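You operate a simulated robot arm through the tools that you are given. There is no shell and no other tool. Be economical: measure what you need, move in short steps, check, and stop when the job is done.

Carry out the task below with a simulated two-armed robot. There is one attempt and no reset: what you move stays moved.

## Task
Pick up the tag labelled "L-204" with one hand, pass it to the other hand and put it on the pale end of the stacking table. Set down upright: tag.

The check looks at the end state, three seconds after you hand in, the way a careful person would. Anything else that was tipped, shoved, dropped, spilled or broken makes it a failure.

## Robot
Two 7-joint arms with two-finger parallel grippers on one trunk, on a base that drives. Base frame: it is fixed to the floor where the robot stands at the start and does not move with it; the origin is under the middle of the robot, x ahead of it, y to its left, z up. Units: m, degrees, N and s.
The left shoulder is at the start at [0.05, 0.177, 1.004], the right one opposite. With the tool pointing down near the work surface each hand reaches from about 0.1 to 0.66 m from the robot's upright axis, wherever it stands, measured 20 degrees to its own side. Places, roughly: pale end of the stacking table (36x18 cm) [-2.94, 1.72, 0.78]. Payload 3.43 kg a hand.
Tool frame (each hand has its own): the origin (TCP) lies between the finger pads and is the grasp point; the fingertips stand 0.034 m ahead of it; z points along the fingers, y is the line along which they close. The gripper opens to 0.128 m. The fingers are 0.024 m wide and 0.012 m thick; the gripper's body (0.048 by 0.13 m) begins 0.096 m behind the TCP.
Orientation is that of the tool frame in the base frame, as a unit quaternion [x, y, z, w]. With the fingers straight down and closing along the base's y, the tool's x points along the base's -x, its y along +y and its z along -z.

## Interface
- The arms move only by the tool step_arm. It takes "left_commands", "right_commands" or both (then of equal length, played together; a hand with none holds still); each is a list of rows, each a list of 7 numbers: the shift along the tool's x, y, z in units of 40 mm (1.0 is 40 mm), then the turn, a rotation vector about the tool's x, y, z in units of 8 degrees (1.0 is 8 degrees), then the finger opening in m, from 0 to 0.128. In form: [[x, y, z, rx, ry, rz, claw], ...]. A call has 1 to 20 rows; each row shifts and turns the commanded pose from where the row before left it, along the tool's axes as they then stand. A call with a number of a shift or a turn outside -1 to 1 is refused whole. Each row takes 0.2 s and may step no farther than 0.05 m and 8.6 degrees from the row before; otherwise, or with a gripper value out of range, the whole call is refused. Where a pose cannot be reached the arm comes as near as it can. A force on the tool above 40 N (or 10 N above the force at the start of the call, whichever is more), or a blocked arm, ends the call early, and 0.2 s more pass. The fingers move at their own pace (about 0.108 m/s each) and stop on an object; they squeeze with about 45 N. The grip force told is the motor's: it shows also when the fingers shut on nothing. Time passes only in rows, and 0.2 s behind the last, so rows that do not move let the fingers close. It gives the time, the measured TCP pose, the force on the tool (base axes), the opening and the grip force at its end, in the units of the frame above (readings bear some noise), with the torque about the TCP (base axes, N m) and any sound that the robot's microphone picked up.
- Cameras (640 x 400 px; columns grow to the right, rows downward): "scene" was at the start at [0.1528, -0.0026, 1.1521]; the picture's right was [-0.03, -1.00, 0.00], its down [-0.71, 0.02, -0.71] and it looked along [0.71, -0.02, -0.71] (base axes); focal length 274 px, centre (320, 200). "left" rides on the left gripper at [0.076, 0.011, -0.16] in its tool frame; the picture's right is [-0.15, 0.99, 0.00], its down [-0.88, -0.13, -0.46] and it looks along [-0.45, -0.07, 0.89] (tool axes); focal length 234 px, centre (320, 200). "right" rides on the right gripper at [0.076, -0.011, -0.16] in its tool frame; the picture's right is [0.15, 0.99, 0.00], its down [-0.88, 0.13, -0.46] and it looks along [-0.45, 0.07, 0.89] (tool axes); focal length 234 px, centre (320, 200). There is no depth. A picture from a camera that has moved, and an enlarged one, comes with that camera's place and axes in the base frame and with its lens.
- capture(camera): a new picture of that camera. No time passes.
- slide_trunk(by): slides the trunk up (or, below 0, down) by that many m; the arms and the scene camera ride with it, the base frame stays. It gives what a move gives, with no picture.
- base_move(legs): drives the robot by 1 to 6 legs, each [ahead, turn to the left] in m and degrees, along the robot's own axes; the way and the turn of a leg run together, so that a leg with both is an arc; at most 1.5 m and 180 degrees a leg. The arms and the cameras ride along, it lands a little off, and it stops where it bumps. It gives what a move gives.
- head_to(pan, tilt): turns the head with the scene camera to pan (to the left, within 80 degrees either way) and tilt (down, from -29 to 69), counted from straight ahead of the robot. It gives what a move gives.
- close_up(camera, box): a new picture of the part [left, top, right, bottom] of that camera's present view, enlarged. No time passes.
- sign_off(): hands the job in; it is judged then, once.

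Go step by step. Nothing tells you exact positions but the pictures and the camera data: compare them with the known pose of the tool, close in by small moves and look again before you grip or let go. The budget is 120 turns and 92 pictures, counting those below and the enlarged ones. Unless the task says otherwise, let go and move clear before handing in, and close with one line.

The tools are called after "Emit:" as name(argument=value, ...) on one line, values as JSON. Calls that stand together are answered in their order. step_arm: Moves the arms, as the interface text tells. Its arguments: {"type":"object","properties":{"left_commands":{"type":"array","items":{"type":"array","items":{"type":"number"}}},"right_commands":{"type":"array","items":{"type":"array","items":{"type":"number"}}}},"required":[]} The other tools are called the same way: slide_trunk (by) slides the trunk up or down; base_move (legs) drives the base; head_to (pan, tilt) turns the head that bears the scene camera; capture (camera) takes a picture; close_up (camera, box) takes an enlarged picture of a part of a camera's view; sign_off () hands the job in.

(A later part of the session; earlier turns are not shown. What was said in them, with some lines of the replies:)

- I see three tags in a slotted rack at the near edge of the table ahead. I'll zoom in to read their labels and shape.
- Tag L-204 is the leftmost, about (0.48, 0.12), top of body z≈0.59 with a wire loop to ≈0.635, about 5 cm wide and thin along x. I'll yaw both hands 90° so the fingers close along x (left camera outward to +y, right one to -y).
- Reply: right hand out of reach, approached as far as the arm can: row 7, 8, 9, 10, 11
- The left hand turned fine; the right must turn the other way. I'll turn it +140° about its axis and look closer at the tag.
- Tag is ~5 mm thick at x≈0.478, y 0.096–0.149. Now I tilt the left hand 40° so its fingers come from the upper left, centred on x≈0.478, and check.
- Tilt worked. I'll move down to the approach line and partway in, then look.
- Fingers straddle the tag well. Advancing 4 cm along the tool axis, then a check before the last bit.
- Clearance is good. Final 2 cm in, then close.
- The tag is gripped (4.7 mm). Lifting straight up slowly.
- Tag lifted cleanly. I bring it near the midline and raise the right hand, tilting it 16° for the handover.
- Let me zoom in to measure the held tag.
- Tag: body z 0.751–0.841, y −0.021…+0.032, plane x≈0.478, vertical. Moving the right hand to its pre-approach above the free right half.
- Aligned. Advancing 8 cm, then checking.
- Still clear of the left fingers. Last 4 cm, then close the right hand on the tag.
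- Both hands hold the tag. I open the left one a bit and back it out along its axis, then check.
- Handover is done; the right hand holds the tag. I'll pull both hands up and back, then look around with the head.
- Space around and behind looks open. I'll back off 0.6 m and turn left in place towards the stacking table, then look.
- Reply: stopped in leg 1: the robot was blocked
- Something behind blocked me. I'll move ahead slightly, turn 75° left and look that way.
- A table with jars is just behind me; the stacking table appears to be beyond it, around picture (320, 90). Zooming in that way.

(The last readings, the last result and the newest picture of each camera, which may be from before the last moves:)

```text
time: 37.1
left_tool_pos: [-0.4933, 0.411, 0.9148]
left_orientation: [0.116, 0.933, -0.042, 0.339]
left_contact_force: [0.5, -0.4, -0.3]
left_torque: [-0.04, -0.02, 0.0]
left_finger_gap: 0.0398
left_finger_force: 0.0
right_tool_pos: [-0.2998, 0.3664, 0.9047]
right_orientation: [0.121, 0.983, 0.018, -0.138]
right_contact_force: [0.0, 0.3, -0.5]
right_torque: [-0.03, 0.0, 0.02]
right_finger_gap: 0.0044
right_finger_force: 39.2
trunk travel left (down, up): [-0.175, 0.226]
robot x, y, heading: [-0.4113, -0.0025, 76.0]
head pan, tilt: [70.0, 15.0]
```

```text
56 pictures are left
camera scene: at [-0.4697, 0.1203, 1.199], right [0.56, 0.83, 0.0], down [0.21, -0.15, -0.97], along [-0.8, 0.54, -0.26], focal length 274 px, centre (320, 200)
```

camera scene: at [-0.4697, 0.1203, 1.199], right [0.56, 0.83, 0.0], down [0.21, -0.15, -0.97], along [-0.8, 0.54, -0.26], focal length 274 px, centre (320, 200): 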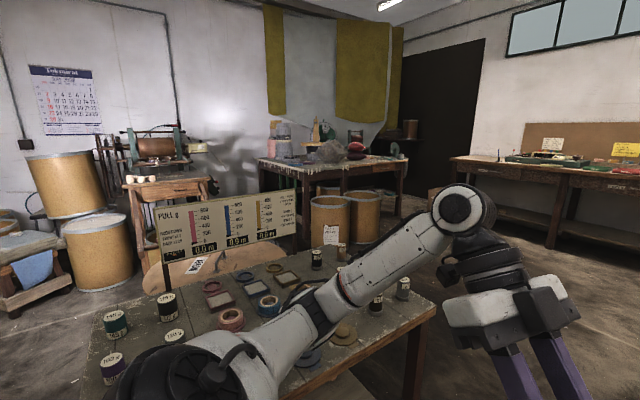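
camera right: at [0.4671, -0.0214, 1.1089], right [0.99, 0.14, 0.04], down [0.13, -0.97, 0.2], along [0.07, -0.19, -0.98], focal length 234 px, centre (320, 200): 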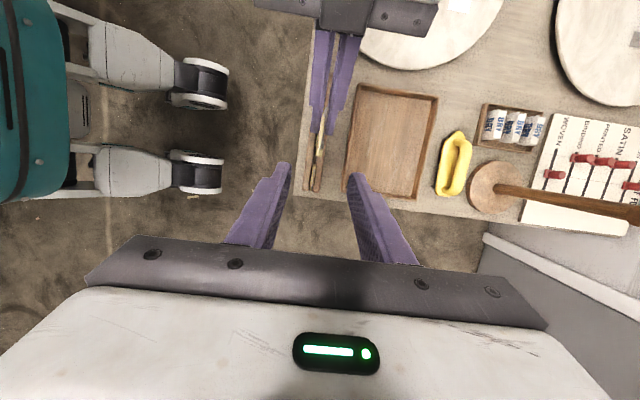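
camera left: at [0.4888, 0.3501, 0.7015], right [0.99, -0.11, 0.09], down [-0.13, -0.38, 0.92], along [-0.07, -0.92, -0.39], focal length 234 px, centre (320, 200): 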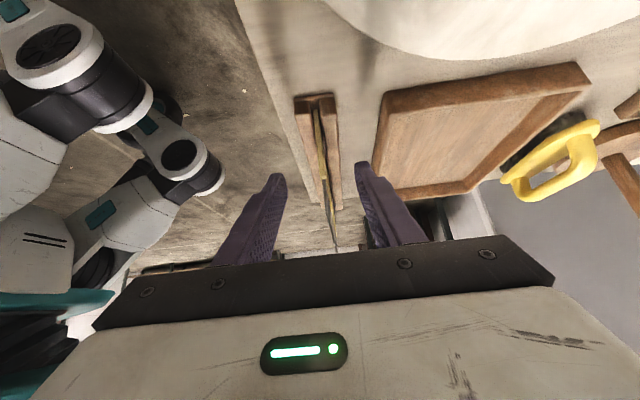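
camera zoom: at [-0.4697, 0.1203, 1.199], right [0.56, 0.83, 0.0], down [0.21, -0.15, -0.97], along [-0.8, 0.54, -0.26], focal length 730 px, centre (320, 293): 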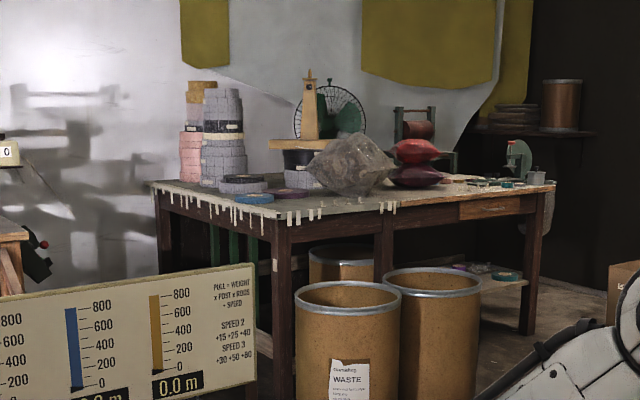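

The stacking table stands at about x −2.6…−3.6, y 1.4…3.1, with waste barrels in front. I'll skirt the jar table: ahead 1.0 m, then turn to face it and look.

Emit:
base_move(legs=[[1.0, 0], [0, 85]])

Emit:
head_to(pan=0, tilt=25)

Emit:
capture(camera="scene")

Emit:
head_to(pan=50, tilt=25)

Emit:
capture(camera="scene")

```text
time: 45.9
left_tool_pos: [-0.5982, 0.9133, 0.9158]
left_orientation: [-0.553, 0.76, 0.201, 0.276]
left_contact_force: [-0.4, -0.7, 0.9]
left_torque: [0.03, 0.01, -0.01]
left_finger_gap: 0.04
left_finger_force: 0.1
right_tool_pos: [-0.5401, 1.1031, 0.9047]
right_orientation: [-0.583, 0.801, -0.081, -0.113]
right_contact_force: [0.6, -0.8, -0.2]
right_torque: [0.0, 0.06, -0.03]
right_finger_gap: 0.0046
right_finger_force: 39.2
trunk travel left (down, up): [-0.175, 0.226]
robot x, y, heading: [-0.1826, 0.9687, 162.4]
head pan, tilt: [70.0, 15.0]
```

```text
time: 47.3
left_tool_pos: [-0.5978, 0.9134, 0.9171]
left_orientation: [-0.553, 0.76, 0.201, 0.276]
left_contact_force: [0.2, -0.7, 0.3]
left_torque: [-0.03, 0.0, -0.01]
left_finger_gap: 0.0399
left_finger_force: 0.0
right_tool_pos: [-0.5388, 1.1028, 0.9055]
right_orientation: [-0.583, 0.801, -0.081, -0.113]
right_contact_force: [0.2, -0.8, 0.2]
right_torque: [0.02, 0.0, -0.01]
right_finger_gap: 0.0048
right_finger_force: 39.1
trunk travel left (down, up): [-0.175, 0.226]
robot x, y, heading: [-0.184, 0.9661, 162.2]
head pan, tilt: [0.0, 25.0]
```

```text
55 pictures are left
camera scene: at [-0.3336, 1.0168, 1.1828], right [0.31, 0.95, 0.0], down [0.4, -0.13, -0.91], along [-0.86, 0.28, -0.42], focal length 274 px, centre (320, 200)
```

scene: 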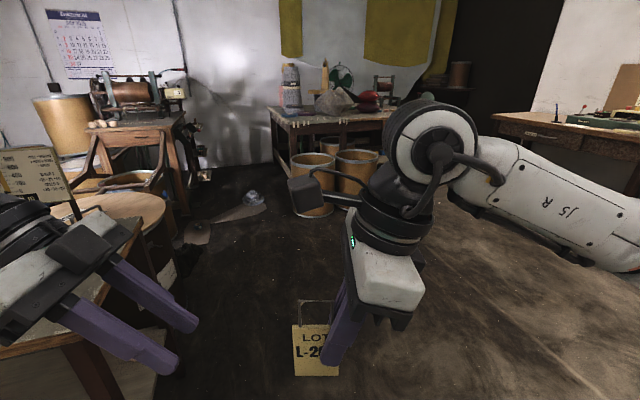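

```text
time: 48.5
left_tool_pos: [-0.597, 0.9133, 0.9156]
left_orientation: [-0.552, 0.76, 0.201, 0.277]
left_contact_force: [-0.2, 0.9, 0.0]
left_torque: [0.0, -0.02, -0.02]
left_finger_gap: 0.0398
left_finger_force: 0.0
right_tool_pos: [-0.5389, 1.1028, 0.9036]
right_orientation: [-0.583, 0.8, -0.081, -0.113]
right_contact_force: [-0.3, 0.6, 0.4]
right_torque: [0.02, -0.02, -0.04]
right_finger_gap: 0.0049
right_finger_force: 38.9
trunk travel left (down, up): [-0.175, 0.226]
robot x, y, heading: [-0.1844, 0.9642, 162.0]
head pan, tilt: [50.0, 25.0]
```

```text
54 pictures are left
camera scene: at [-0.324, 0.9396, 1.1828], right [-0.53, 0.85, 0.0], down [0.36, 0.22, -0.91], along [-0.77, -0.48, -0.42], focal length 274 px, centre (320, 200)
```

scene: 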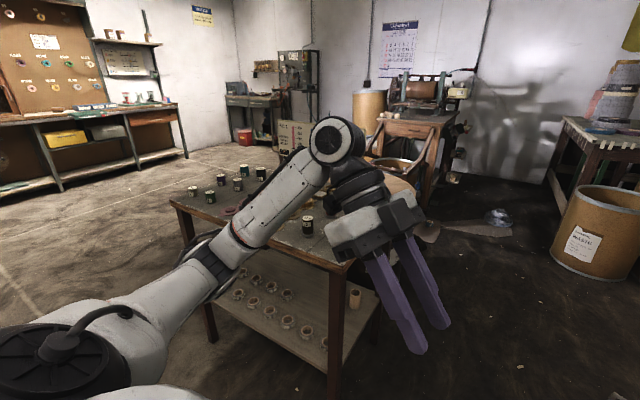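

Path: a clear floor corridor leads toward the table. Some item lies on the floor near (−2.4…−3.0, 0.6…1.15), to be avoided. I go closer in an offset path away from the jar table.

Emit:
base_move(legs=[[0, -22], [0.45, 0], [0, 32], [0.85, 0]])

Emit:
head_to(pan=20, tilt=30)

Emit:
capture(camera="scene")

```text
time: 58.0
left_tool_pos: [-1.7642, 1.2491, 0.9154]
left_orientation: [-0.616, 0.709, 0.226, 0.258]
left_contact_force: [0.3, 0.0, 0.9]
left_torque: [-0.01, 0.01, 0.03]
left_finger_gap: 0.0398
left_finger_force: 0.1
right_tool_pos: [-1.7408, 1.4469, 0.9042]
right_orientation: [-0.649, 0.748, -0.09, -0.106]
right_contact_force: [0.2, -1.1, -0.5]
right_torque: [0.0, 0.0, 0.03]
right_finger_gap: 0.0046
right_finger_force: 39.0
trunk travel left (down, up): [-0.175, 0.226]
robot x, y, heading: [-1.3636, 1.3701, 172.0]
head pan, tilt: [50.0, 25.0]
```

```text
time: 58.9
left_tool_pos: [-1.7659, 1.2496, 0.9167]
left_orientation: [-0.616, 0.71, 0.225, 0.258]
left_contact_force: [-0.6, -1.0, 0.6]
left_torque: [-0.03, 0.05, 0.0]
left_finger_gap: 0.0401
left_finger_force: 0.1
right_tool_pos: [-1.7397, 1.4461, 0.9043]
right_orientation: [-0.65, 0.747, -0.09, -0.105]
right_contact_force: [-0.8, -0.2, -0.2]
right_torque: [-0.02, 0.02, -0.03]
right_finger_gap: 0.0048
right_finger_force: 38.4
trunk travel left (down, up): [-0.175, 0.226]
robot x, y, heading: [-1.3663, 1.3763, 171.9]
head pan, tilt: [20.0, 30.0]
```

```text
53 pictures are left
camera scene: at [-1.5198, 1.3648, 1.1748], right [-0.21, 0.98, 0.0], down [0.49, 0.1, -0.87], along [-0.85, -0.18, -0.5], focal length 274 px, centre (320, 200)
```

scene: 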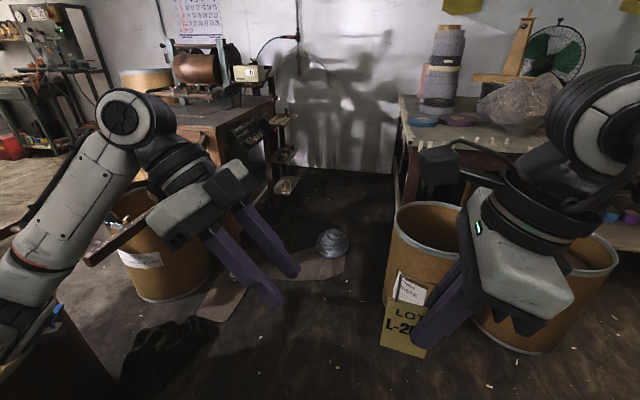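

Now look at the table top itself.

Emit:
head_to(pan=-8, tilt=15)

Emit:
capture(camera="scene")

Emit:
close_up(camera="scene", box=[220, 100, 460, 250])

```text
time: 59.9
left_tool_pos: [-1.7655, 1.2497, 0.9158]
left_orientation: [-0.616, 0.71, 0.225, 0.258]
left_contact_force: [-0.1, 0.0, 0.0]
left_torque: [0.01, -0.03, 0.04]
left_finger_gap: 0.0401
left_finger_force: 0.1
right_tool_pos: [-1.7401, 1.4466, 0.9041]
right_orientation: [-0.65, 0.747, -0.091, -0.106]
right_contact_force: [0.1, -0.3, 0.2]
right_torque: [0.01, -0.02, 0.0]
right_finger_gap: 0.0044
right_finger_force: 39.2
trunk travel left (down, up): [-0.175, 0.226]
robot x, y, heading: [-1.3598, 1.3747, 171.7]
head pan, tilt: [-8.0, 15.0]
```

```text
52 pictures are left
camera scene: at [-1.5211, 1.4093, 1.199], right [0.28, 0.96, 0.0], down [0.25, -0.07, -0.97], along [-0.93, 0.27, -0.26], focal length 274 px, centre (320, 200)
```

scene: 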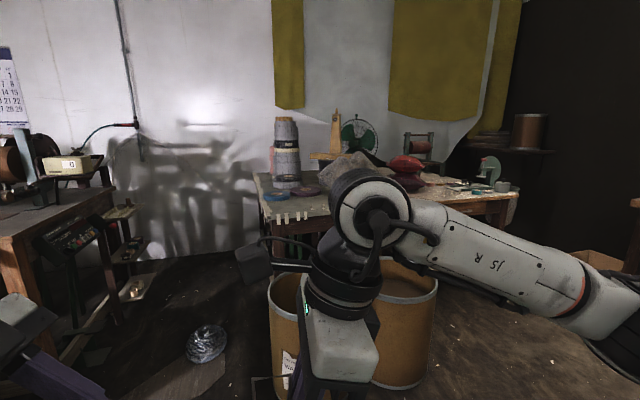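

```text
2.67 times, centred on (340, 175) of scene
camera zoom: at [-1.5211, 1.4093, 1.199], right [0.28, 0.96, 0.0], down [0.25, -0.07, -0.97], along [-0.93, 0.27, -0.26], focal length 730 px, centre (267, 267)
```

zoom: 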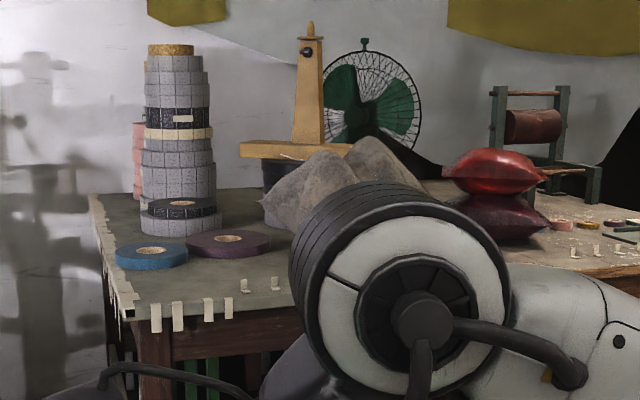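

The pale end is the clear front strip by the tape rolls (front edge x≈−2.81, y≈1.53–1.9). Before driving in between barrel and floor scrap I look down to judge my own base size.

Emit:
head_to(pan=45, tilt=69)

Emit:
capture(camera="scene")

Emit:
head_to(pan=0, tilt=60)

Emit:
capture(camera="scene")

```text
time: 61.1
left_tool_pos: [-1.7652, 1.2498, 0.9153]
left_orientation: [-0.616, 0.71, 0.225, 0.258]
left_contact_force: [-0.4, -0.4, 0.0]
left_torque: [0.0, -0.03, -0.03]
left_finger_gap: 0.0399
left_finger_force: 0.0
right_tool_pos: [-1.7398, 1.4456, 0.9043]
right_orientation: [-0.65, 0.747, -0.09, -0.106]
right_contact_force: [-0.7, 0.8, -0.3]
right_torque: [-0.02, 0.0, 0.0]
right_finger_gap: 0.0047
right_finger_force: 38.7
trunk travel left (down, up): [-0.175, 0.226]
robot x, y, heading: [-1.3642, 1.3678, 171.7]
head pan, tilt: [45.0, 68.8]
```

```text
50 pictures are left
camera scene: at [-1.4761, 1.3499, 1.1234], right [-0.6, 0.8, 0.0], down [0.75, 0.56, -0.36], along [-0.29, -0.22, -0.93], focal length 274 px, centre (320, 200)
```

scene: 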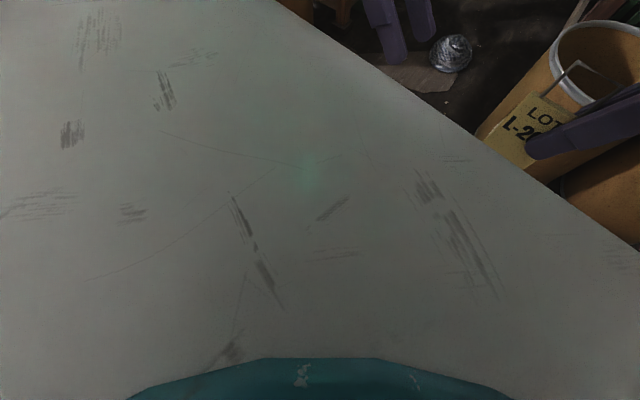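

```text
time: 62.2
left_tool_pos: [-1.7658, 1.2497, 0.9165]
left_orientation: [-0.616, 0.71, 0.224, 0.258]
left_contact_force: [-1.2, -0.2, -0.3]
left_torque: [0.0, 0.0, -0.06]
left_finger_gap: 0.0399
left_finger_force: 0.1
right_tool_pos: [-1.7401, 1.4463, 0.9036]
right_orientation: [-0.649, 0.748, -0.09, -0.106]
right_contact_force: [0.7, 0.0, 0.7]
right_torque: [-0.02, 0.02, 0.0]
right_finger_gap: 0.0046
right_finger_force: 39.1
trunk travel left (down, up): [-0.175, 0.226]
robot x, y, heading: [-1.3653, 1.3705, 171.7]
head pan, tilt: [0.0, 60.0]
```

```text
49 pictures are left
camera scene: at [-1.4973, 1.3928, 1.1327], right [0.14, 0.99, 0.0], down [0.86, -0.12, -0.5], along [-0.49, 0.07, -0.87], focal length 274 px, centre (320, 200)
```

scene: 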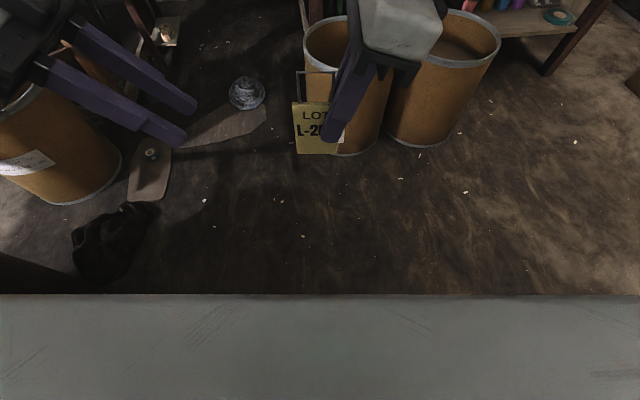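

Base footprint in front is small (wheels ≈0.13 m ahead of axis), so I can get fairly near the table corner. To gain reach I test turning the held tag 90° clockwise so the fingers lean forward.

Emit:
step_arm(right_commands=[[-0.8, 0, -0.23, 0, 0, 0, 0], [-0.8, 0, -0.23, 0, 0, 0, 0], [-0.8, 0, -0.23, 0, 0, 0, 0], [0, 0, 0, -0.276, 0, 0.961, 0], [0, 0, 0, -0.276, 0, 0.961, 0], [0, 0, 0, -0.276, 0, 0.961, 0], [0, 0, 0, -0.276, 0, 0.961, 0], [0, 0, 0, -0.276, 0, 0.961, 0], [0, 0, 0, -0.276, 0, 0.961, 0], [0, 0, 0, -0.276, 0, 0.961, 0], [0, 0, 0, -0.276, 0, 0.961, 0], [0, 0, 0, -0.276, 0, 0.961, 0], [0, 0, 0, -0.276, 0, 0.961, 0], [0, 0, 0, -0.276, 0, 0.961, 0], [0, 0, 0, -0.069, 0, 0.24, 0]])

Emit:
head_to(pan=-10, tilt=35)

Emit:
capture(camera="scene")

```text
time: 65.4
left_tool_pos: [-1.7649, 1.249, 0.9159]
left_orientation: [-0.616, 0.71, 0.225, 0.258]
left_contact_force: [0.4, -0.4, -0.6]
left_torque: [-0.01, 0.0, 0.0]
left_finger_gap: 0.0397
left_finger_force: 0.0
right_tool_pos: [-1.7246, 1.5464, 0.9044]
right_orientation: [0.071, 0.988, 0.01, -0.14]
right_contact_force: [0.6, -0.2, 0.1]
right_torque: [-0.02, -0.02, 0.02]
right_finger_gap: 0.0048
right_finger_force: 39.0
trunk travel left (down, up): [-0.175, 0.226]
robot x, y, heading: [-1.3656, 1.3728, 171.8]
head pan, tilt: [0.0, 60.0]
```

```text
time: 66.3
left_tool_pos: [-1.7651, 1.2499, 0.9163]
left_orientation: [-0.616, 0.71, 0.225, 0.257]
left_contact_force: [0.1, -0.4, 0.2]
left_torque: [0.0, -0.02, 0.01]
left_finger_gap: 0.0401
left_finger_force: 0.1
right_tool_pos: [-1.7254, 1.5451, 0.9054]
right_orientation: [0.07, 0.988, 0.01, -0.14]
right_contact_force: [0.3, 0.1, -0.6]
right_torque: [0.0, 0.01, -0.01]
right_finger_gap: 0.0047
right_finger_force: 39.3
trunk travel left (down, up): [-0.175, 0.226]
robot x, y, heading: [-1.3633, 1.3754, 172.1]
head pan, tilt: [-10.0, 35.0]
```

```text
48 pictures are left
camera scene: at [-1.515, 1.4108, 1.1669], right [0.31, 0.95, 0.0], down [0.55, -0.18, -0.82], along [-0.78, 0.25, -0.57], focal length 274 px, centre (320, 200)
```

scene: 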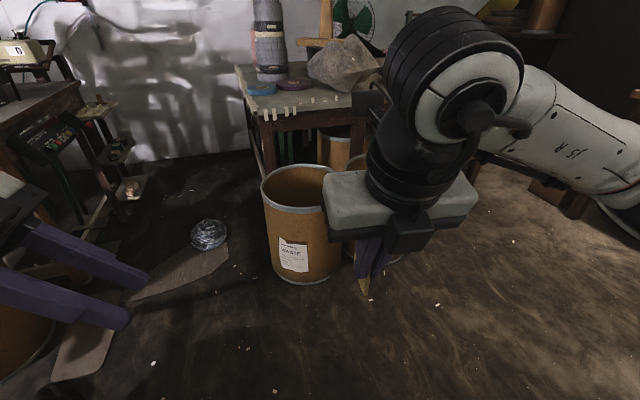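

The turn works; fingers now lean forward and the tag plane runs along my heading. I raise the trunk a bit and drive part of the way toward a spot at about (−2.3, 1.22).

Emit:
slide_trunk(by=0.08)

Emit:
base_move(legs=[[0, 17], [0.6, 0]])

Emit:
head_to(pan=0, tilt=55)

Emit:
capture(camera="scene")

```text
time: 67.5
left_tool_pos: [-1.7648, 1.2495, 0.9968]
left_orientation: [-0.615, 0.71, 0.225, 0.259]
left_contact_force: [-0.2, -0.2, 0.0]
left_torque: [0.01, 0.01, 0.0]
left_finger_gap: 0.0399
left_finger_force: 0.1
right_tool_pos: [-1.7253, 1.5461, 0.9854]
right_orientation: [0.07, 0.988, 0.009, -0.14]
right_contact_force: [-1.2, -0.2, -0.3]
right_torque: [0.02, -0.03, 0.0]
right_finger_gap: 0.005
right_finger_force: 38.9
trunk travel left (down, up): [-0.255, 0.146]
robot x, y, heading: [-1.3624, 1.3756, 172.0]
head pan, tilt: [-10.0, 35.0]
```

```text
time: 71.9
left_tool_pos: [-2.3077, 1.036, 0.9954]
left_orientation: [0.717, -0.608, -0.262, -0.22]
left_contact_force: [-0.5, 0.2, 0.4]
left_torque: [0.01, -0.01, 0.02]
left_finger_gap: 0.0399
left_finger_force: 0.1
right_tool_pos: [-2.3603, 1.3302, 0.9852]
right_orientation: [-0.082, 0.987, -0.012, -0.139]
right_contact_force: [0.6, 0.6, -0.7]
right_torque: [0.01, -0.04, 0.03]
right_finger_gap: 0.0047
right_finger_force: 38.7
trunk travel left (down, up): [-0.255, 0.146]
robot x, y, heading: [-1.9636, 1.2793, -170.6]
head pan, tilt: [-10.0, 35.0]
```

```text
time: 72.7
left_tool_pos: [-2.3078, 1.0367, 0.9969]
left_orientation: [0.717, -0.608, -0.261, -0.22]
left_contact_force: [0.1, -0.2, 0.2]
left_torque: [0.0, -0.03, -0.02]
left_finger_gap: 0.0401
left_finger_force: 0.0
right_tool_pos: [-2.3602, 1.3313, 0.9857]
right_orientation: [-0.082, 0.987, -0.011, -0.139]
right_contact_force: [-0.2, -0.2, 0.7]
right_torque: [-0.01, 0.02, 0.03]
right_finger_gap: 0.0047
right_finger_force: 38.7
trunk travel left (down, up): [-0.255, 0.146]
robot x, y, heading: [-1.9657, 1.2745, -170.5]
head pan, tilt: [0.0, 55.0]
```

```text
47 pictures are left
camera scene: at [-2.1017, 1.2528, 1.2188], right [-0.16, 0.99, 0.0], down [0.81, 0.13, -0.57], along [-0.57, -0.09, -0.82], focal length 274 px, centre (320, 200)
```

scene: 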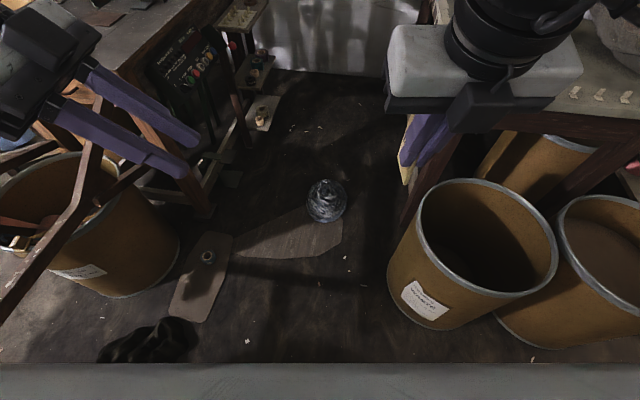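

Barrel 1 spans about (−2.39…−2.7, 1.5…1.8); the paddles begin at x<−2.55. I check the left arm's clearance before going on.

Emit:
head_to(pan=50, tilt=40)

Emit:
capture(camera="scene")

```text
time: 73.9
left_tool_pos: [-2.3087, 1.0364, 0.9967]
left_orientation: [0.717, -0.607, -0.262, -0.221]
left_contact_force: [-0.3, 0.2, -0.5]
left_torque: [0.0, 0.01, -0.02]
left_finger_gap: 0.0397
left_finger_force: 0.2
right_tool_pos: [-2.3604, 1.3317, 0.9839]
right_orientation: [-0.082, 0.987, -0.011, -0.139]
right_contact_force: [-0.1, -0.1, 0.0]
right_torque: [0.05, -0.01, -0.02]
right_finger_gap: 0.0045
right_finger_force: 38.6
trunk travel left (down, up): [-0.255, 0.146]
robot x, y, heading: [-1.9642, 1.2761, -170.5]
head pan, tilt: [50.0, 40.0]
```

```text
46 pictures are left
camera scene: at [-2.0738, 1.1914, 1.2394], right [-0.86, 0.51, 0.0], down [0.33, 0.55, -0.77], along [-0.39, -0.66, -0.64], focal length 274 px, centre (320, 200)
```

scene: 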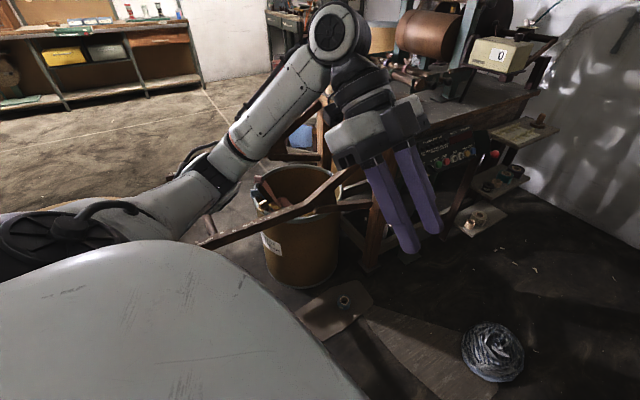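

Left arm is clear of the machine table. Driving on 0.32 m and turning 24° right, then looking at the table.

Emit:
base_move(legs=[[0.32, 0], [0, -24]])

Emit:
head_to(pan=-15, tilt=40)

Emit:
capture(camera="scene")

```text
time: 77.2
left_tool_pos: [-2.6842, 1.1499, 0.9973]
left_orientation: [-0.573, 0.745, 0.209, 0.271]
left_contact_force: [0.0, -0.3, 0.6]
left_torque: [-0.02, -0.01, 0.02]
left_finger_gap: 0.0397
left_finger_force: 0.0
right_tool_pos: [-2.6097, 1.4387, 0.9841]
right_orientation: [0.126, 0.982, 0.018, -0.139]
right_contact_force: [-0.4, 0.3, -0.5]
right_torque: [0.02, 0.01, -0.02]
right_finger_gap: 0.0045
right_finger_force: 38.9
trunk travel left (down, up): [-0.255, 0.146]
robot x, y, heading: [-2.2707, 1.2219, 165.2]
head pan, tilt: [50.0, 40.0]
```

```text
time: 78.6
left_tool_pos: [-2.6846, 1.1495, 0.9962]
left_orientation: [-0.573, 0.745, 0.209, 0.271]
left_contact_force: [0.5, 0.4, -0.1]
left_torque: [-0.02, 0.01, 0.02]
left_finger_gap: 0.0397
left_finger_force: 0.0
right_tool_pos: [-2.6103, 1.4393, 0.9834]
right_orientation: [0.127, 0.982, 0.017, -0.139]
right_contact_force: [-0.3, -0.3, -0.3]
right_torque: [-0.02, 0.0, 0.02]
right_finger_gap: 0.0046
right_finger_force: 39.4
trunk travel left (down, up): [-0.255, 0.146]
robot x, y, heading: [-2.2738, 1.2227, 165.4]
head pan, tilt: [-15.0, 40.0]
```

```text
45 pictures are left
camera scene: at [-2.4111, 1.2853, 1.2394], right [0.5, 0.87, 0.0], down [0.56, -0.32, -0.77], along [-0.67, 0.38, -0.64], focal length 274 px, centre (320, 200)
```

scene: 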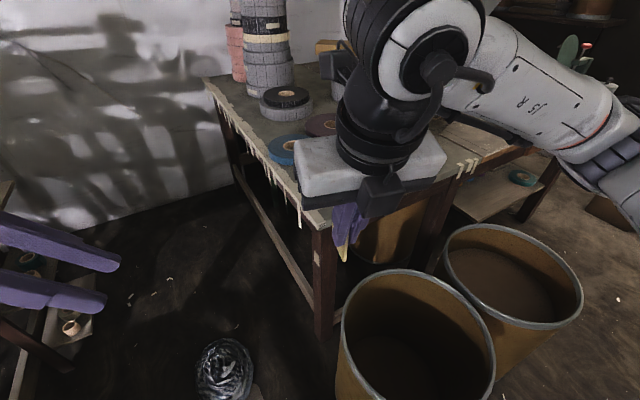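

Table corner is at about (−2.82, 1.52). Moving the tag forward over the strip at a safe height (tag bottom ≈0.92).

Emit:
step_arm(right_commands=[[0.9125, 0.347, 0.262, 0, 0, 0, 0], [0.9125, 0.347, 0.262, 0, 0, 0, 0], [0.9125, 0.347, 0.262, 0, 0, 0, 0], [0.9125, 0.347, 0.262, 0, 0, 0, 0], [0.9125, 0.347, 0.262, 0, 0, 0, 0], [0.9125, 0.347, 0.262, 0, 0, 0, 0]])

Emit:
capture(camera="right")

Emit:
capture(camera="scene")

```text
time: 80.0
left_tool_pos: [-2.6845, 1.1487, 0.9962]
left_orientation: [-0.573, 0.744, 0.209, 0.271]
left_contact_force: [-0.4, -0.4, 1.4]
left_torque: [-0.03, 0.01, -0.01]
left_finger_gap: 0.0398
left_finger_force: 0.0
right_tool_pos: [-2.8091, 1.5764, 0.9836]
right_orientation: [0.126, 0.982, 0.018, -0.139]
right_contact_force: [0.3, 0.1, 0.3]
right_torque: [0.0, 0.03, 0.0]
right_finger_gap: 0.0048
right_finger_force: 39.3
trunk travel left (down, up): [-0.255, 0.146]
robot x, y, heading: [-2.2751, 1.2222, 165.1]
head pan, tilt: [-15.0, 40.0]
```

```text
44 pictures are left
camera right: at [-2.8399, 1.5717, 1.159], right [0.11, 0.99, 0.04], down [0.97, -0.12, 0.19], along [0.2, 0.02, -0.98], focal length 234 px, centre (320, 200)
```

right: 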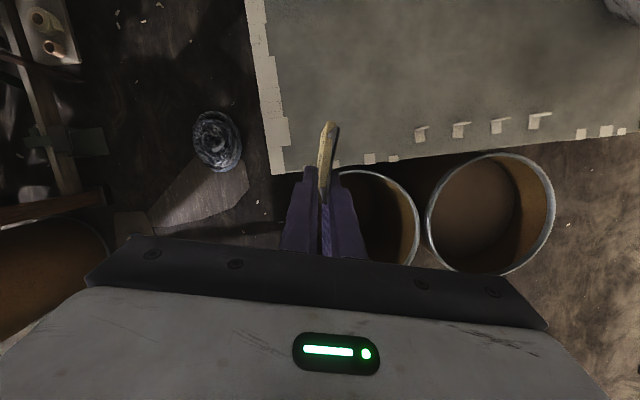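

```text
43 pictures are left
camera scene: at [-2.4113, 1.2854, 1.2394], right [0.5, 0.87, 0.0], down [0.56, -0.32, -0.77], along [-0.66, 0.38, -0.64], focal length 274 px, centre (320, 200)
```

scene: 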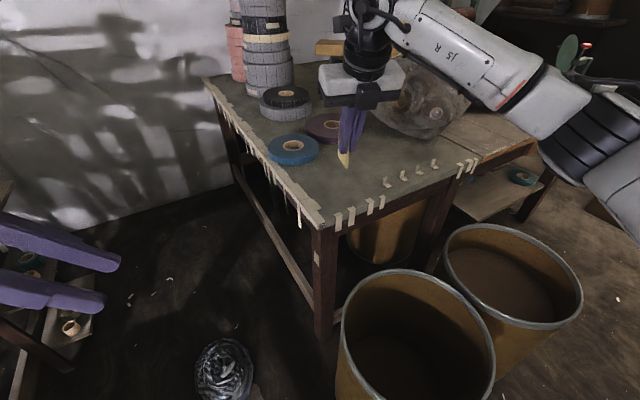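

The table strip under the tag is clear; tape tabs lie further right. Moving on to tag centre ≈(−2.915, 1.635).

Emit:
step_arm(right_commands=[[0.744, 0.25, 0.214, 0, 0, 0, 0], [0.744, 0.25, 0.214, 0, 0, 0, 0], [0.744, 0.25, 0.214, 0, 0, 0, 0], [0, 0, 0, 0, 0, 0, 0]])

Emit:
capture(camera="right")

Emit:
close_up(camera="scene", box=[240, 90, 440, 215])

```text
time: 81.0
left_tool_pos: [-2.6841, 1.1485, 0.9962]
left_orientation: [-0.573, 0.745, 0.21, 0.27]
left_contact_force: [1.0, 0.5, 0.5]
left_torque: [0.0, 0.04, 0.01]
left_finger_gap: 0.0398
left_finger_force: 0.1
right_tool_pos: [-2.8905, 1.6311, 0.9842]
right_orientation: [0.126, 0.982, 0.018, -0.14]
right_contact_force: [-0.5, -0.3, -0.1]
right_torque: [0.01, -0.03, 0.0]
right_finger_gap: 0.0048
right_finger_force: 39.1
trunk travel left (down, up): [-0.255, 0.146]
robot x, y, heading: [-2.2767, 1.2252, 165.2]
head pan, tilt: [-15.0, 40.0]
```

```text
42 pictures are left
camera right: at [-2.9215, 1.6252, 1.1578], right [0.11, 0.99, 0.04], down [0.97, -0.12, 0.19], along [0.2, 0.02, -0.98], focal length 234 px, centre (320, 200)
```

right: 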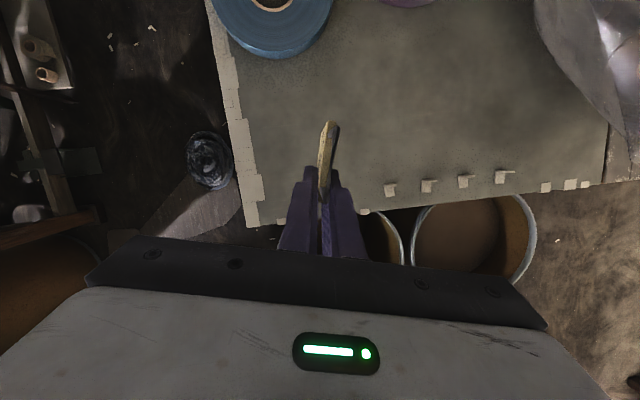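

```text
3.20 times, centred on (340, 152) of scene
camera zoom: at [-2.411, 1.2856, 1.2394], right [0.5, 0.87, 0.0], down [0.56, -0.32, -0.77], along [-0.66, 0.38, -0.64], focal length 876 px, centre (256, 352)
```

zoom: 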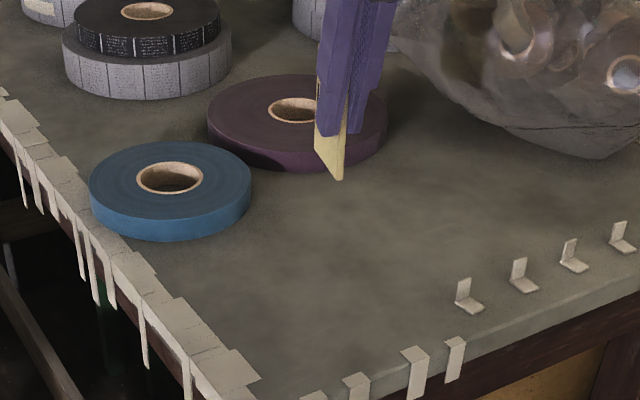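

Good position. Lowering 10 cm straight down, then checking the gap.

Emit:
step_arm(right_commands=[[-0.207, 0, 0.72, 0, 0, 0, 0], [-0.207, 0, 0.72, 0, 0, 0, 0], [-0.207, 0, 0.72, 0, 0, 0, 0], [-0.138, 0, 0.48, 0, 0, 0, 0]])

Emit:
close_up(camera="right", box=[240, 60, 400, 260])

Emit:
close_up(camera="scene", box=[280, 130, 376, 190])

```text
time: 82.0
left_tool_pos: [-2.6841, 1.1494, 0.9974]
left_orientation: [-0.573, 0.745, 0.209, 0.271]
left_contact_force: [-0.7, -0.4, 0.3]
left_torque: [-0.02, -0.01, 0.03]
left_finger_gap: 0.0399
left_finger_force: 0.1
right_tool_pos: [-2.8942, 1.6289, 0.8749]
right_orientation: [0.128, 0.982, 0.018, -0.139]
right_contact_force: [0.2, 0.1, -0.7]
right_torque: [-0.01, -0.03, 0.06]
right_finger_gap: 0.0047
right_finger_force: 39.2
trunk travel left (down, up): [-0.255, 0.146]
robot x, y, heading: [-2.2748, 1.2262, 165.4]
head pan, tilt: [-15.0, 40.0]
```

```text
2.00 times, centred on (320, 160) of right
camera zoom: at [-2.9241, 1.624, 1.049], right [0.12, 0.99, 0.04], down [0.97, -0.12, 0.19], along [0.2, 0.02, -0.98], focal length 468 px, centre (320, 280)
```

zoom: 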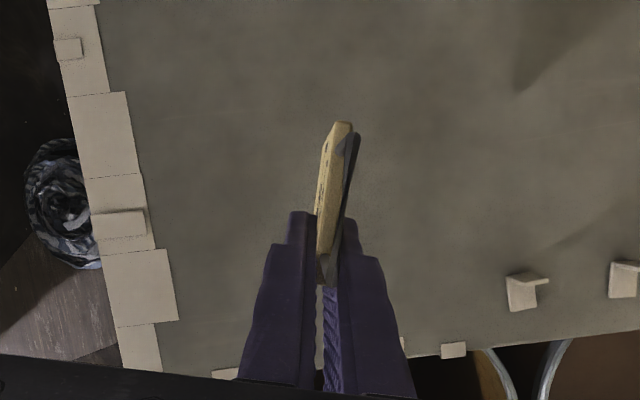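

```text
6.67 times, centred on (328, 160) of scene
camera zoom: at [-2.4111, 1.2855, 1.2394], right [0.5, 0.87, 0.0], down [0.56, -0.32, -0.77], along [-0.66, 0.38, -0.64], focal length 1825 px, centre (267, 467)
```

zoom: 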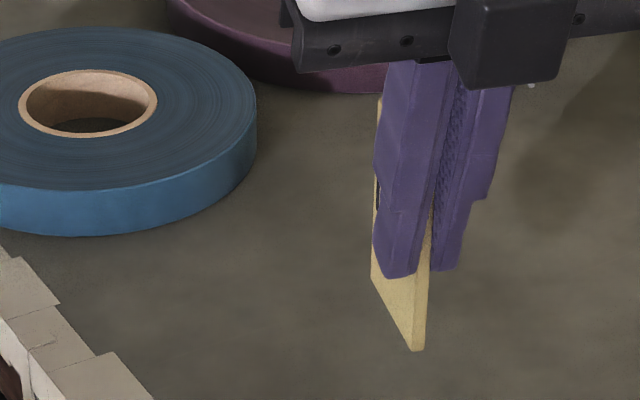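

About 2–3 cm left. Lowering 1.6 cm and reading the force.

Emit:
step_arm(right_commands=[[-0.055, 0, 0.192, 0, 0, 0, 0], [-0.055, 0, 0.192, 0, 0, 0, 0]])

Emit:
close_up(camera="scene", box=[280, 130, 376, 190])

```text
time: 82.6
left_tool_pos: [-2.6846, 1.1503, 0.9966]
left_orientation: [-0.572, 0.745, 0.208, 0.271]
left_contact_force: [-0.1, 0.1, -0.7]
left_torque: [0.03, 0.0, 0.0]
left_finger_gap: 0.0401
left_finger_force: 0.0
right_tool_pos: [-2.8924, 1.628, 0.8592]
right_orientation: [0.126, 0.982, 0.019, -0.139]
right_contact_force: [0.6, -0.1, -0.3]
right_torque: [0.0, 0.0, -0.03]
right_finger_gap: 0.0045
right_finger_force: 39.2
trunk travel left (down, up): [-0.255, 0.146]
robot x, y, heading: [-2.27, 1.2267, 165.3]
head pan, tilt: [-15.0, 40.0]
```

```text
6.67 times, centred on (328, 160) of scene
camera zoom: at [-2.4111, 1.2854, 1.2394], right [0.5, 0.87, 0.0], down [0.56, -0.32, -0.77], along [-0.66, 0.38, -0.64], focal length 1825 px, centre (267, 467)
```

zoom: 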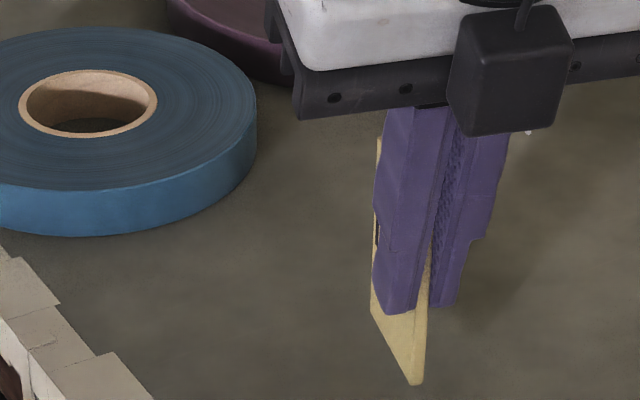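

No contact yet. Down 6 mm more.

Emit:
step_arm(right_commands=[[-0.021, 0, 0.072, 0, 0, 0, 0], [-0.021, 0, 0.072, 0, 0, 0, 0]])

Emit:
step_arm(right_commands=[[-0.014, 0, 0.048, 0, 0, 0, 0]])

Emit:
close_up(camera="scene", box=[296, 150, 376, 200])

```text
time: 83.2
left_tool_pos: [-2.6835, 1.1491, 0.9955]
left_orientation: [-0.573, 0.745, 0.209, 0.271]
left_contact_force: [-0.2, 0.4, 0.1]
left_torque: [0.0, 0.05, 0.0]
left_finger_gap: 0.0401
left_finger_force: 0.0
right_tool_pos: [-2.8918, 1.6294, 0.852]
right_orientation: [0.127, 0.982, 0.018, -0.14]
right_contact_force: [0.5, 0.2, -1.0]
right_torque: [-0.02, -0.03, 0.0]
right_finger_gap: 0.0049
right_finger_force: 38.6
trunk travel left (down, up): [-0.255, 0.146]
robot x, y, heading: [-2.2711, 1.223, 165.1]
head pan, tilt: [-15.0, 40.0]
```

```text
time: 83.6
left_tool_pos: [-2.6839, 1.149, 0.9961]
left_orientation: [-0.572, 0.745, 0.21, 0.271]
left_contact_force: [0.3, -0.8, -0.3]
left_torque: [-0.04, -0.01, 0.01]
left_finger_gap: 0.04
left_finger_force: 0.1
right_tool_pos: [-2.8919, 1.6292, 0.8507]
right_orientation: [0.127, 0.982, 0.018, -0.138]
right_contact_force: [0.1, -0.4, -0.7]
right_torque: [-0.02, 0.0, -0.04]
right_finger_gap: 0.0044
right_finger_force: 39.1
trunk travel left (down, up): [-0.255, 0.146]
robot x, y, heading: [-2.2745, 1.2269, 165.1]
head pan, tilt: [-15.0, 40.0]
```

```text
8.00 times, centred on (336, 175) of scene
camera zoom: at [-2.4111, 1.2854, 1.2394], right [0.5, 0.87, 0.0], down [0.56, -0.32, -0.77], along [-0.66, 0.38, -0.64], focal length 2190 px, centre (192, 400)
```

zoom: 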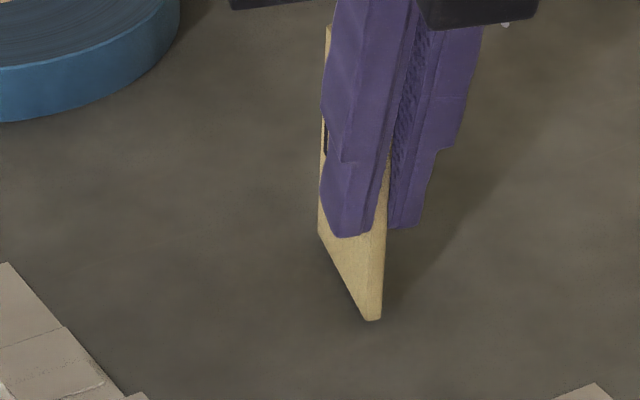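

A contact shadow is appearing; continuing in 2 mm steps.

Emit:
step_arm(right_commands=[[-0.014, 0, 0.048, 0, 0, 0, 0]])

Emit:
step_arm(right_commands=[[-0.014, 0, 0.048, 0, 0, 0, 0]])

```text
time: 84.0
left_tool_pos: [-2.6851, 1.148, 0.9959]
left_orientation: [-0.573, 0.745, 0.208, 0.27]
left_contact_force: [-0.7, -0.2, 0.5]
left_torque: [-0.03, 0.0, -0.02]
left_finger_gap: 0.04
left_finger_force: 0.1
right_tool_pos: [-2.8921, 1.6288, 0.8482]
right_orientation: [0.127, 0.982, 0.018, -0.139]
right_contact_force: [0.3, -0.2, -0.9]
right_torque: [0.0, -0.02, 0.01]
right_finger_gap: 0.0047
right_finger_force: 38.6
trunk travel left (down, up): [-0.255, 0.146]
robot x, y, heading: [-2.2751, 1.2227, 165.1]
head pan, tilt: [-15.0, 40.0]
```

```text
time: 84.4
left_tool_pos: [-2.6843, 1.1486, 0.9965]
left_orientation: [-0.573, 0.745, 0.209, 0.271]
left_contact_force: [-1.1, -0.9, -0.4]
left_torque: [0.0, 0.01, 0.02]
left_finger_gap: 0.0398
left_finger_force: 0.1
right_tool_pos: [-2.8922, 1.6292, 0.8468]
right_orientation: [0.127, 0.982, 0.018, -0.139]
right_contact_force: [0.7, -0.1, 2.8]
right_torque: [0.03, 0.08, 0.02]
right_finger_gap: 0.0047
right_finger_force: 39.1
trunk travel left (down, up): [-0.255, 0.146]
robot x, y, heading: [-2.2697, 1.2261, 165.4]
head pan, tilt: [-15.0, 40.0]
```

Contact felt (2.8 N). One more millimetre to seat it, then inspect.

Emit:
step_arm(right_commands=[[-0.007, 0, 0.024, 0, 0, 0, 0]])

Emit:
close_up(camera="scene", box=[296, 150, 376, 200])

Emit:
close_up(camera="right", box=[260, 80, 380, 230])

```text
time: 84.8
left_tool_pos: [-2.6843, 1.149, 0.9967]
left_orientation: [-0.573, 0.745, 0.209, 0.27]
left_contact_force: [-0.1, -0.5, 0.1]
left_torque: [-0.03, -0.03, 0.02]
left_finger_gap: 0.0399
left_finger_force: 0.0
right_tool_pos: [-2.8931, 1.6282, 0.8486]
right_orientation: [0.127, 0.982, 0.019, -0.141]
right_contact_force: [1.3, -1.0, 5.3]
right_torque: [0.02, 0.12, 0.07]
right_finger_gap: 0.0047
right_finger_force: 38.5
trunk travel left (down, up): [-0.255, 0.146]
robot x, y, heading: [-2.2689, 1.2259, 165.1]
head pan, tilt: [-15.0, 40.0]
```

```text
8.00 times, centred on (336, 175) of scene
camera zoom: at [-2.4104, 1.285, 1.2397], right [0.5, 0.87, 0.0], down [0.56, -0.32, -0.77], along [-0.67, 0.38, -0.64], focal length 2190 px, centre (192, 400)
```

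zoom: 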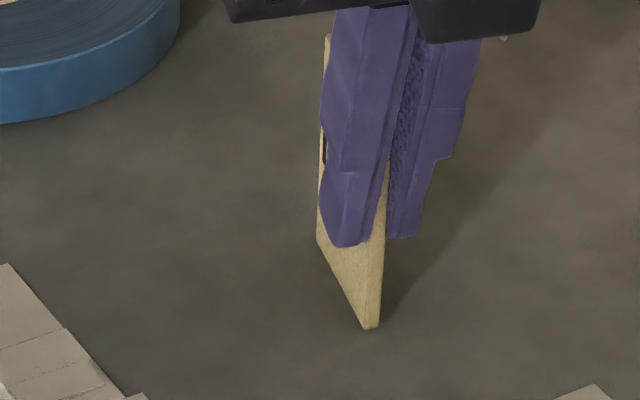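

```text
2.67 times, centred on (320, 155) of right
camera zoom: at [-2.9225, 1.6243, 1.0214], right [0.12, 0.99, 0.04], down [0.97, -0.12, 0.19], along [0.19, 0.02, -0.98], focal length 624 px, centre (320, 320)
```

zoom: 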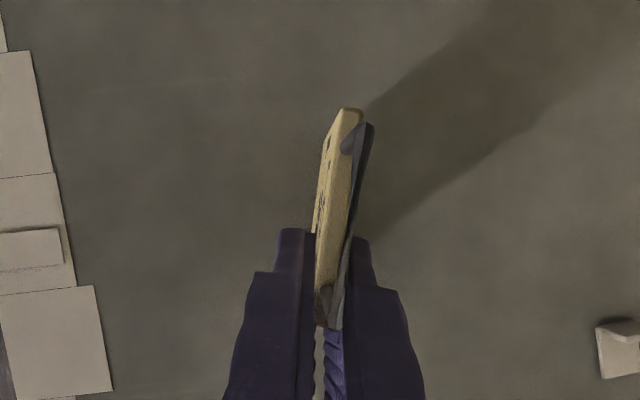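

Tag stands on the table, vertical within my measuring. Opening the fingers slightly, and checking.

Emit:
step_arm(right_commands=[[0, 0, 0, 0, 0, 0, 0.012], [0, 0, 0, 0, 0, 0, 0.02], [0, 0, 0, 0, 0, 0, 0.03]])

Emit:
close_up(camera="scene", box=[296, 150, 376, 200])

Emit:
close_up(camera="right", box=[260, 80, 380, 230])

```text
time: 85.6
left_tool_pos: [-2.6846, 1.148, 0.9965]
left_orientation: [-0.573, 0.744, 0.21, 0.271]
left_contact_force: [0.5, 0.1, -1.1]
left_torque: [0.02, 0.01, -0.02]
left_finger_gap: 0.0397
left_finger_force: 0.1
right_tool_pos: [-2.8915, 1.6302, 0.8462]
right_orientation: [0.126, 0.982, 0.017, -0.139]
right_contact_force: [-0.1, -0.5, 0.5]
right_torque: [0.02, 0.02, 0.0]
right_finger_gap: 0.0303
right_finger_force: 0.0
trunk travel left (down, up): [-0.255, 0.146]
robot x, y, heading: [-2.2744, 1.2261, 165.7]
head pan, tilt: [-15.0, 40.0]
```

```text
8.00 times, centred on (336, 175) of scene
camera zoom: at [-2.411, 1.2854, 1.2394], right [0.5, 0.87, 0.0], down [0.56, -0.32, -0.77], along [-0.66, 0.38, -0.64], focal length 2190 px, centre (192, 400)
```

zoom: 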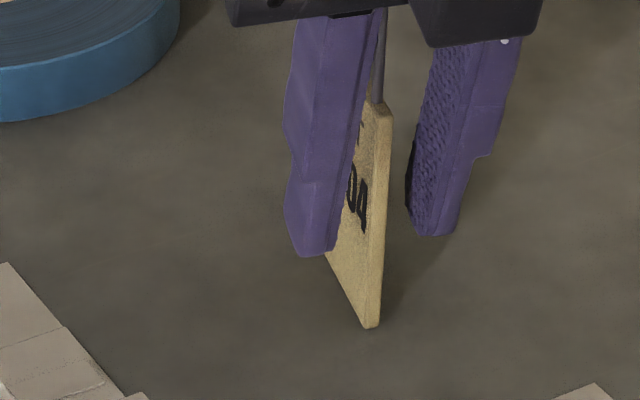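

```text
2.67 times, centred on (320, 155) of right
camera zoom: at [-2.9229, 1.6248, 1.0194], right [0.12, 0.99, 0.04], down [0.97, -0.12, 0.19], along [0.2, 0.02, -0.98], focal length 624 px, centre (320, 320)
```

zoom: 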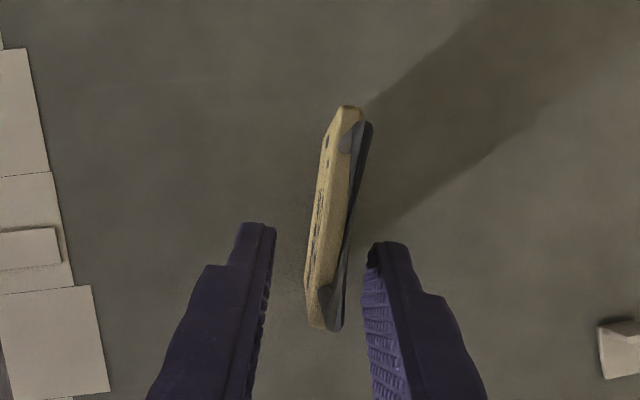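

The tag stands freely. Backing the right hand out along its axis.

Emit:
step_arm(right_commands=[[0, 0, -0.2, 0, 0, 0, 0.036], [0, 0, -0.5, 0, 0, 0, 0.036], [0, 0, -0.7, 0, 0, 0, 0.036], [0, 0, -0.8, 0, 0, 0, 0.036], [0, 0, -0.8, 0, 0, 0, 0.036], [0, 0, -0.8, 0, 0, 0, 0.036]])

Emit:
capture(camera="scene")

```text
time: 87.0
left_tool_pos: [-2.6847, 1.1483, 0.9967]
left_orientation: [-0.573, 0.745, 0.209, 0.27]
left_contact_force: [-0.7, -0.2, -0.1]
left_torque: [-0.03, -0.01, 0.02]
left_finger_gap: 0.0399
left_finger_force: 0.0
right_tool_pos: [-2.8512, 1.6202, 0.9913]
right_orientation: [0.128, 0.982, 0.018, -0.138]
right_contact_force: [-0.3, 0.3, -0.2]
right_torque: [-0.02, 0.03, 0.01]
right_finger_gap: 0.0362
right_finger_force: 0.0
trunk travel left (down, up): [-0.255, 0.146]
robot x, y, heading: [-2.2665, 1.2264, 165.2]
head pan, tilt: [-15.0, 40.0]
```

```text
32 pictures are left
camera scene: at [-2.4108, 1.2853, 1.2395], right [0.5, 0.87, 0.0], down [0.56, -0.32, -0.77], along [-0.67, 0.38, -0.64], focal length 274 px, centre (320, 200)
```

scene: 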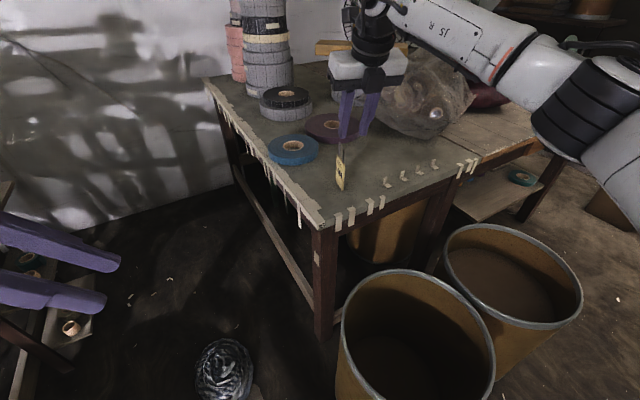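

Tag stands by itself, next to nothing. I raise and retract the right hand fully, then take a last look.

Emit:
step_arm(right_commands=[[0.2, 0, -0.8, 0, 0, 0, 0.036], [0.2, 0, -0.8, 0, 0, 0, 0.036], [-0.8, -0.3, -0.23, 0, 0, 0, 0.036], [-0.8, -0.3, -0.23, 0, 0, 0, 0.036], [-0.8, -0.3, -0.23, 0, 0, 0, 0.036], [-0.8, -0.3, -0.23, 0, 0, 0, 0.036], [-0.8, -0.3, -0.23, 0, 0, 0, 0.036]])

Emit:
close_up(camera="scene", box=[240, 90, 440, 215])

```text
time: 88.6
left_tool_pos: [-2.6842, 1.1493, 0.997]
left_orientation: [-0.573, 0.745, 0.21, 0.27]
left_contact_force: [0.6, 0.6, 0.5]
left_torque: [-0.02, 0.02, -0.02]
left_finger_gap: 0.0398
left_finger_force: 0.1
right_tool_pos: [-2.7058, 1.5174, 1.059]
right_orientation: [0.128, 0.982, 0.019, -0.139]
right_contact_force: [-0.4, -0.2, 0.0]
right_torque: [0.0, 0.01, -0.02]
right_finger_gap: 0.0362
right_finger_force: 0.1
trunk travel left (down, up): [-0.255, 0.146]
robot x, y, heading: [-2.27, 1.2294, 165.1]
head pan, tilt: [-15.0, 40.0]
```

```text
3.20 times, centred on (340, 152) of scene
camera zoom: at [-2.4108, 1.2853, 1.2395], right [0.5, 0.87, 0.0], down [0.56, -0.32, -0.77], along [-0.67, 0.38, -0.64], focal length 876 px, centre (256, 352)
```

zoom: 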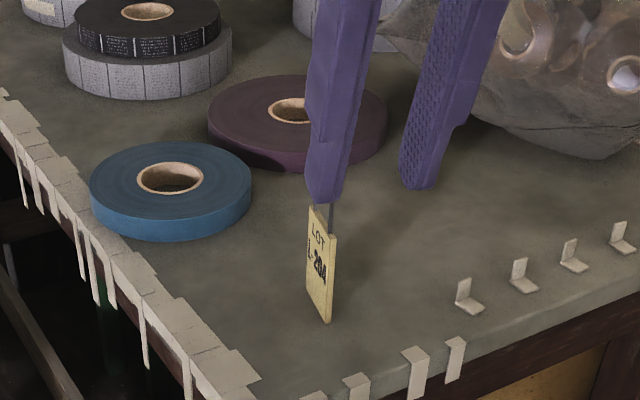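

Tag L-204 stands upright and free on the pale end, both hands are clear, and I saw nothing disturbed. Handing in.

Emit:
sign_off()

```text
The job is handed in.
```

The L-204 tag is standing upright on the pale end of the stacking table. I picked it up with the left hand, passed it to the right, set it down and moved both hands clear. The base bumped something while reversing, probably the jar table behind the robot; the jars I could see afterwards were still upright.
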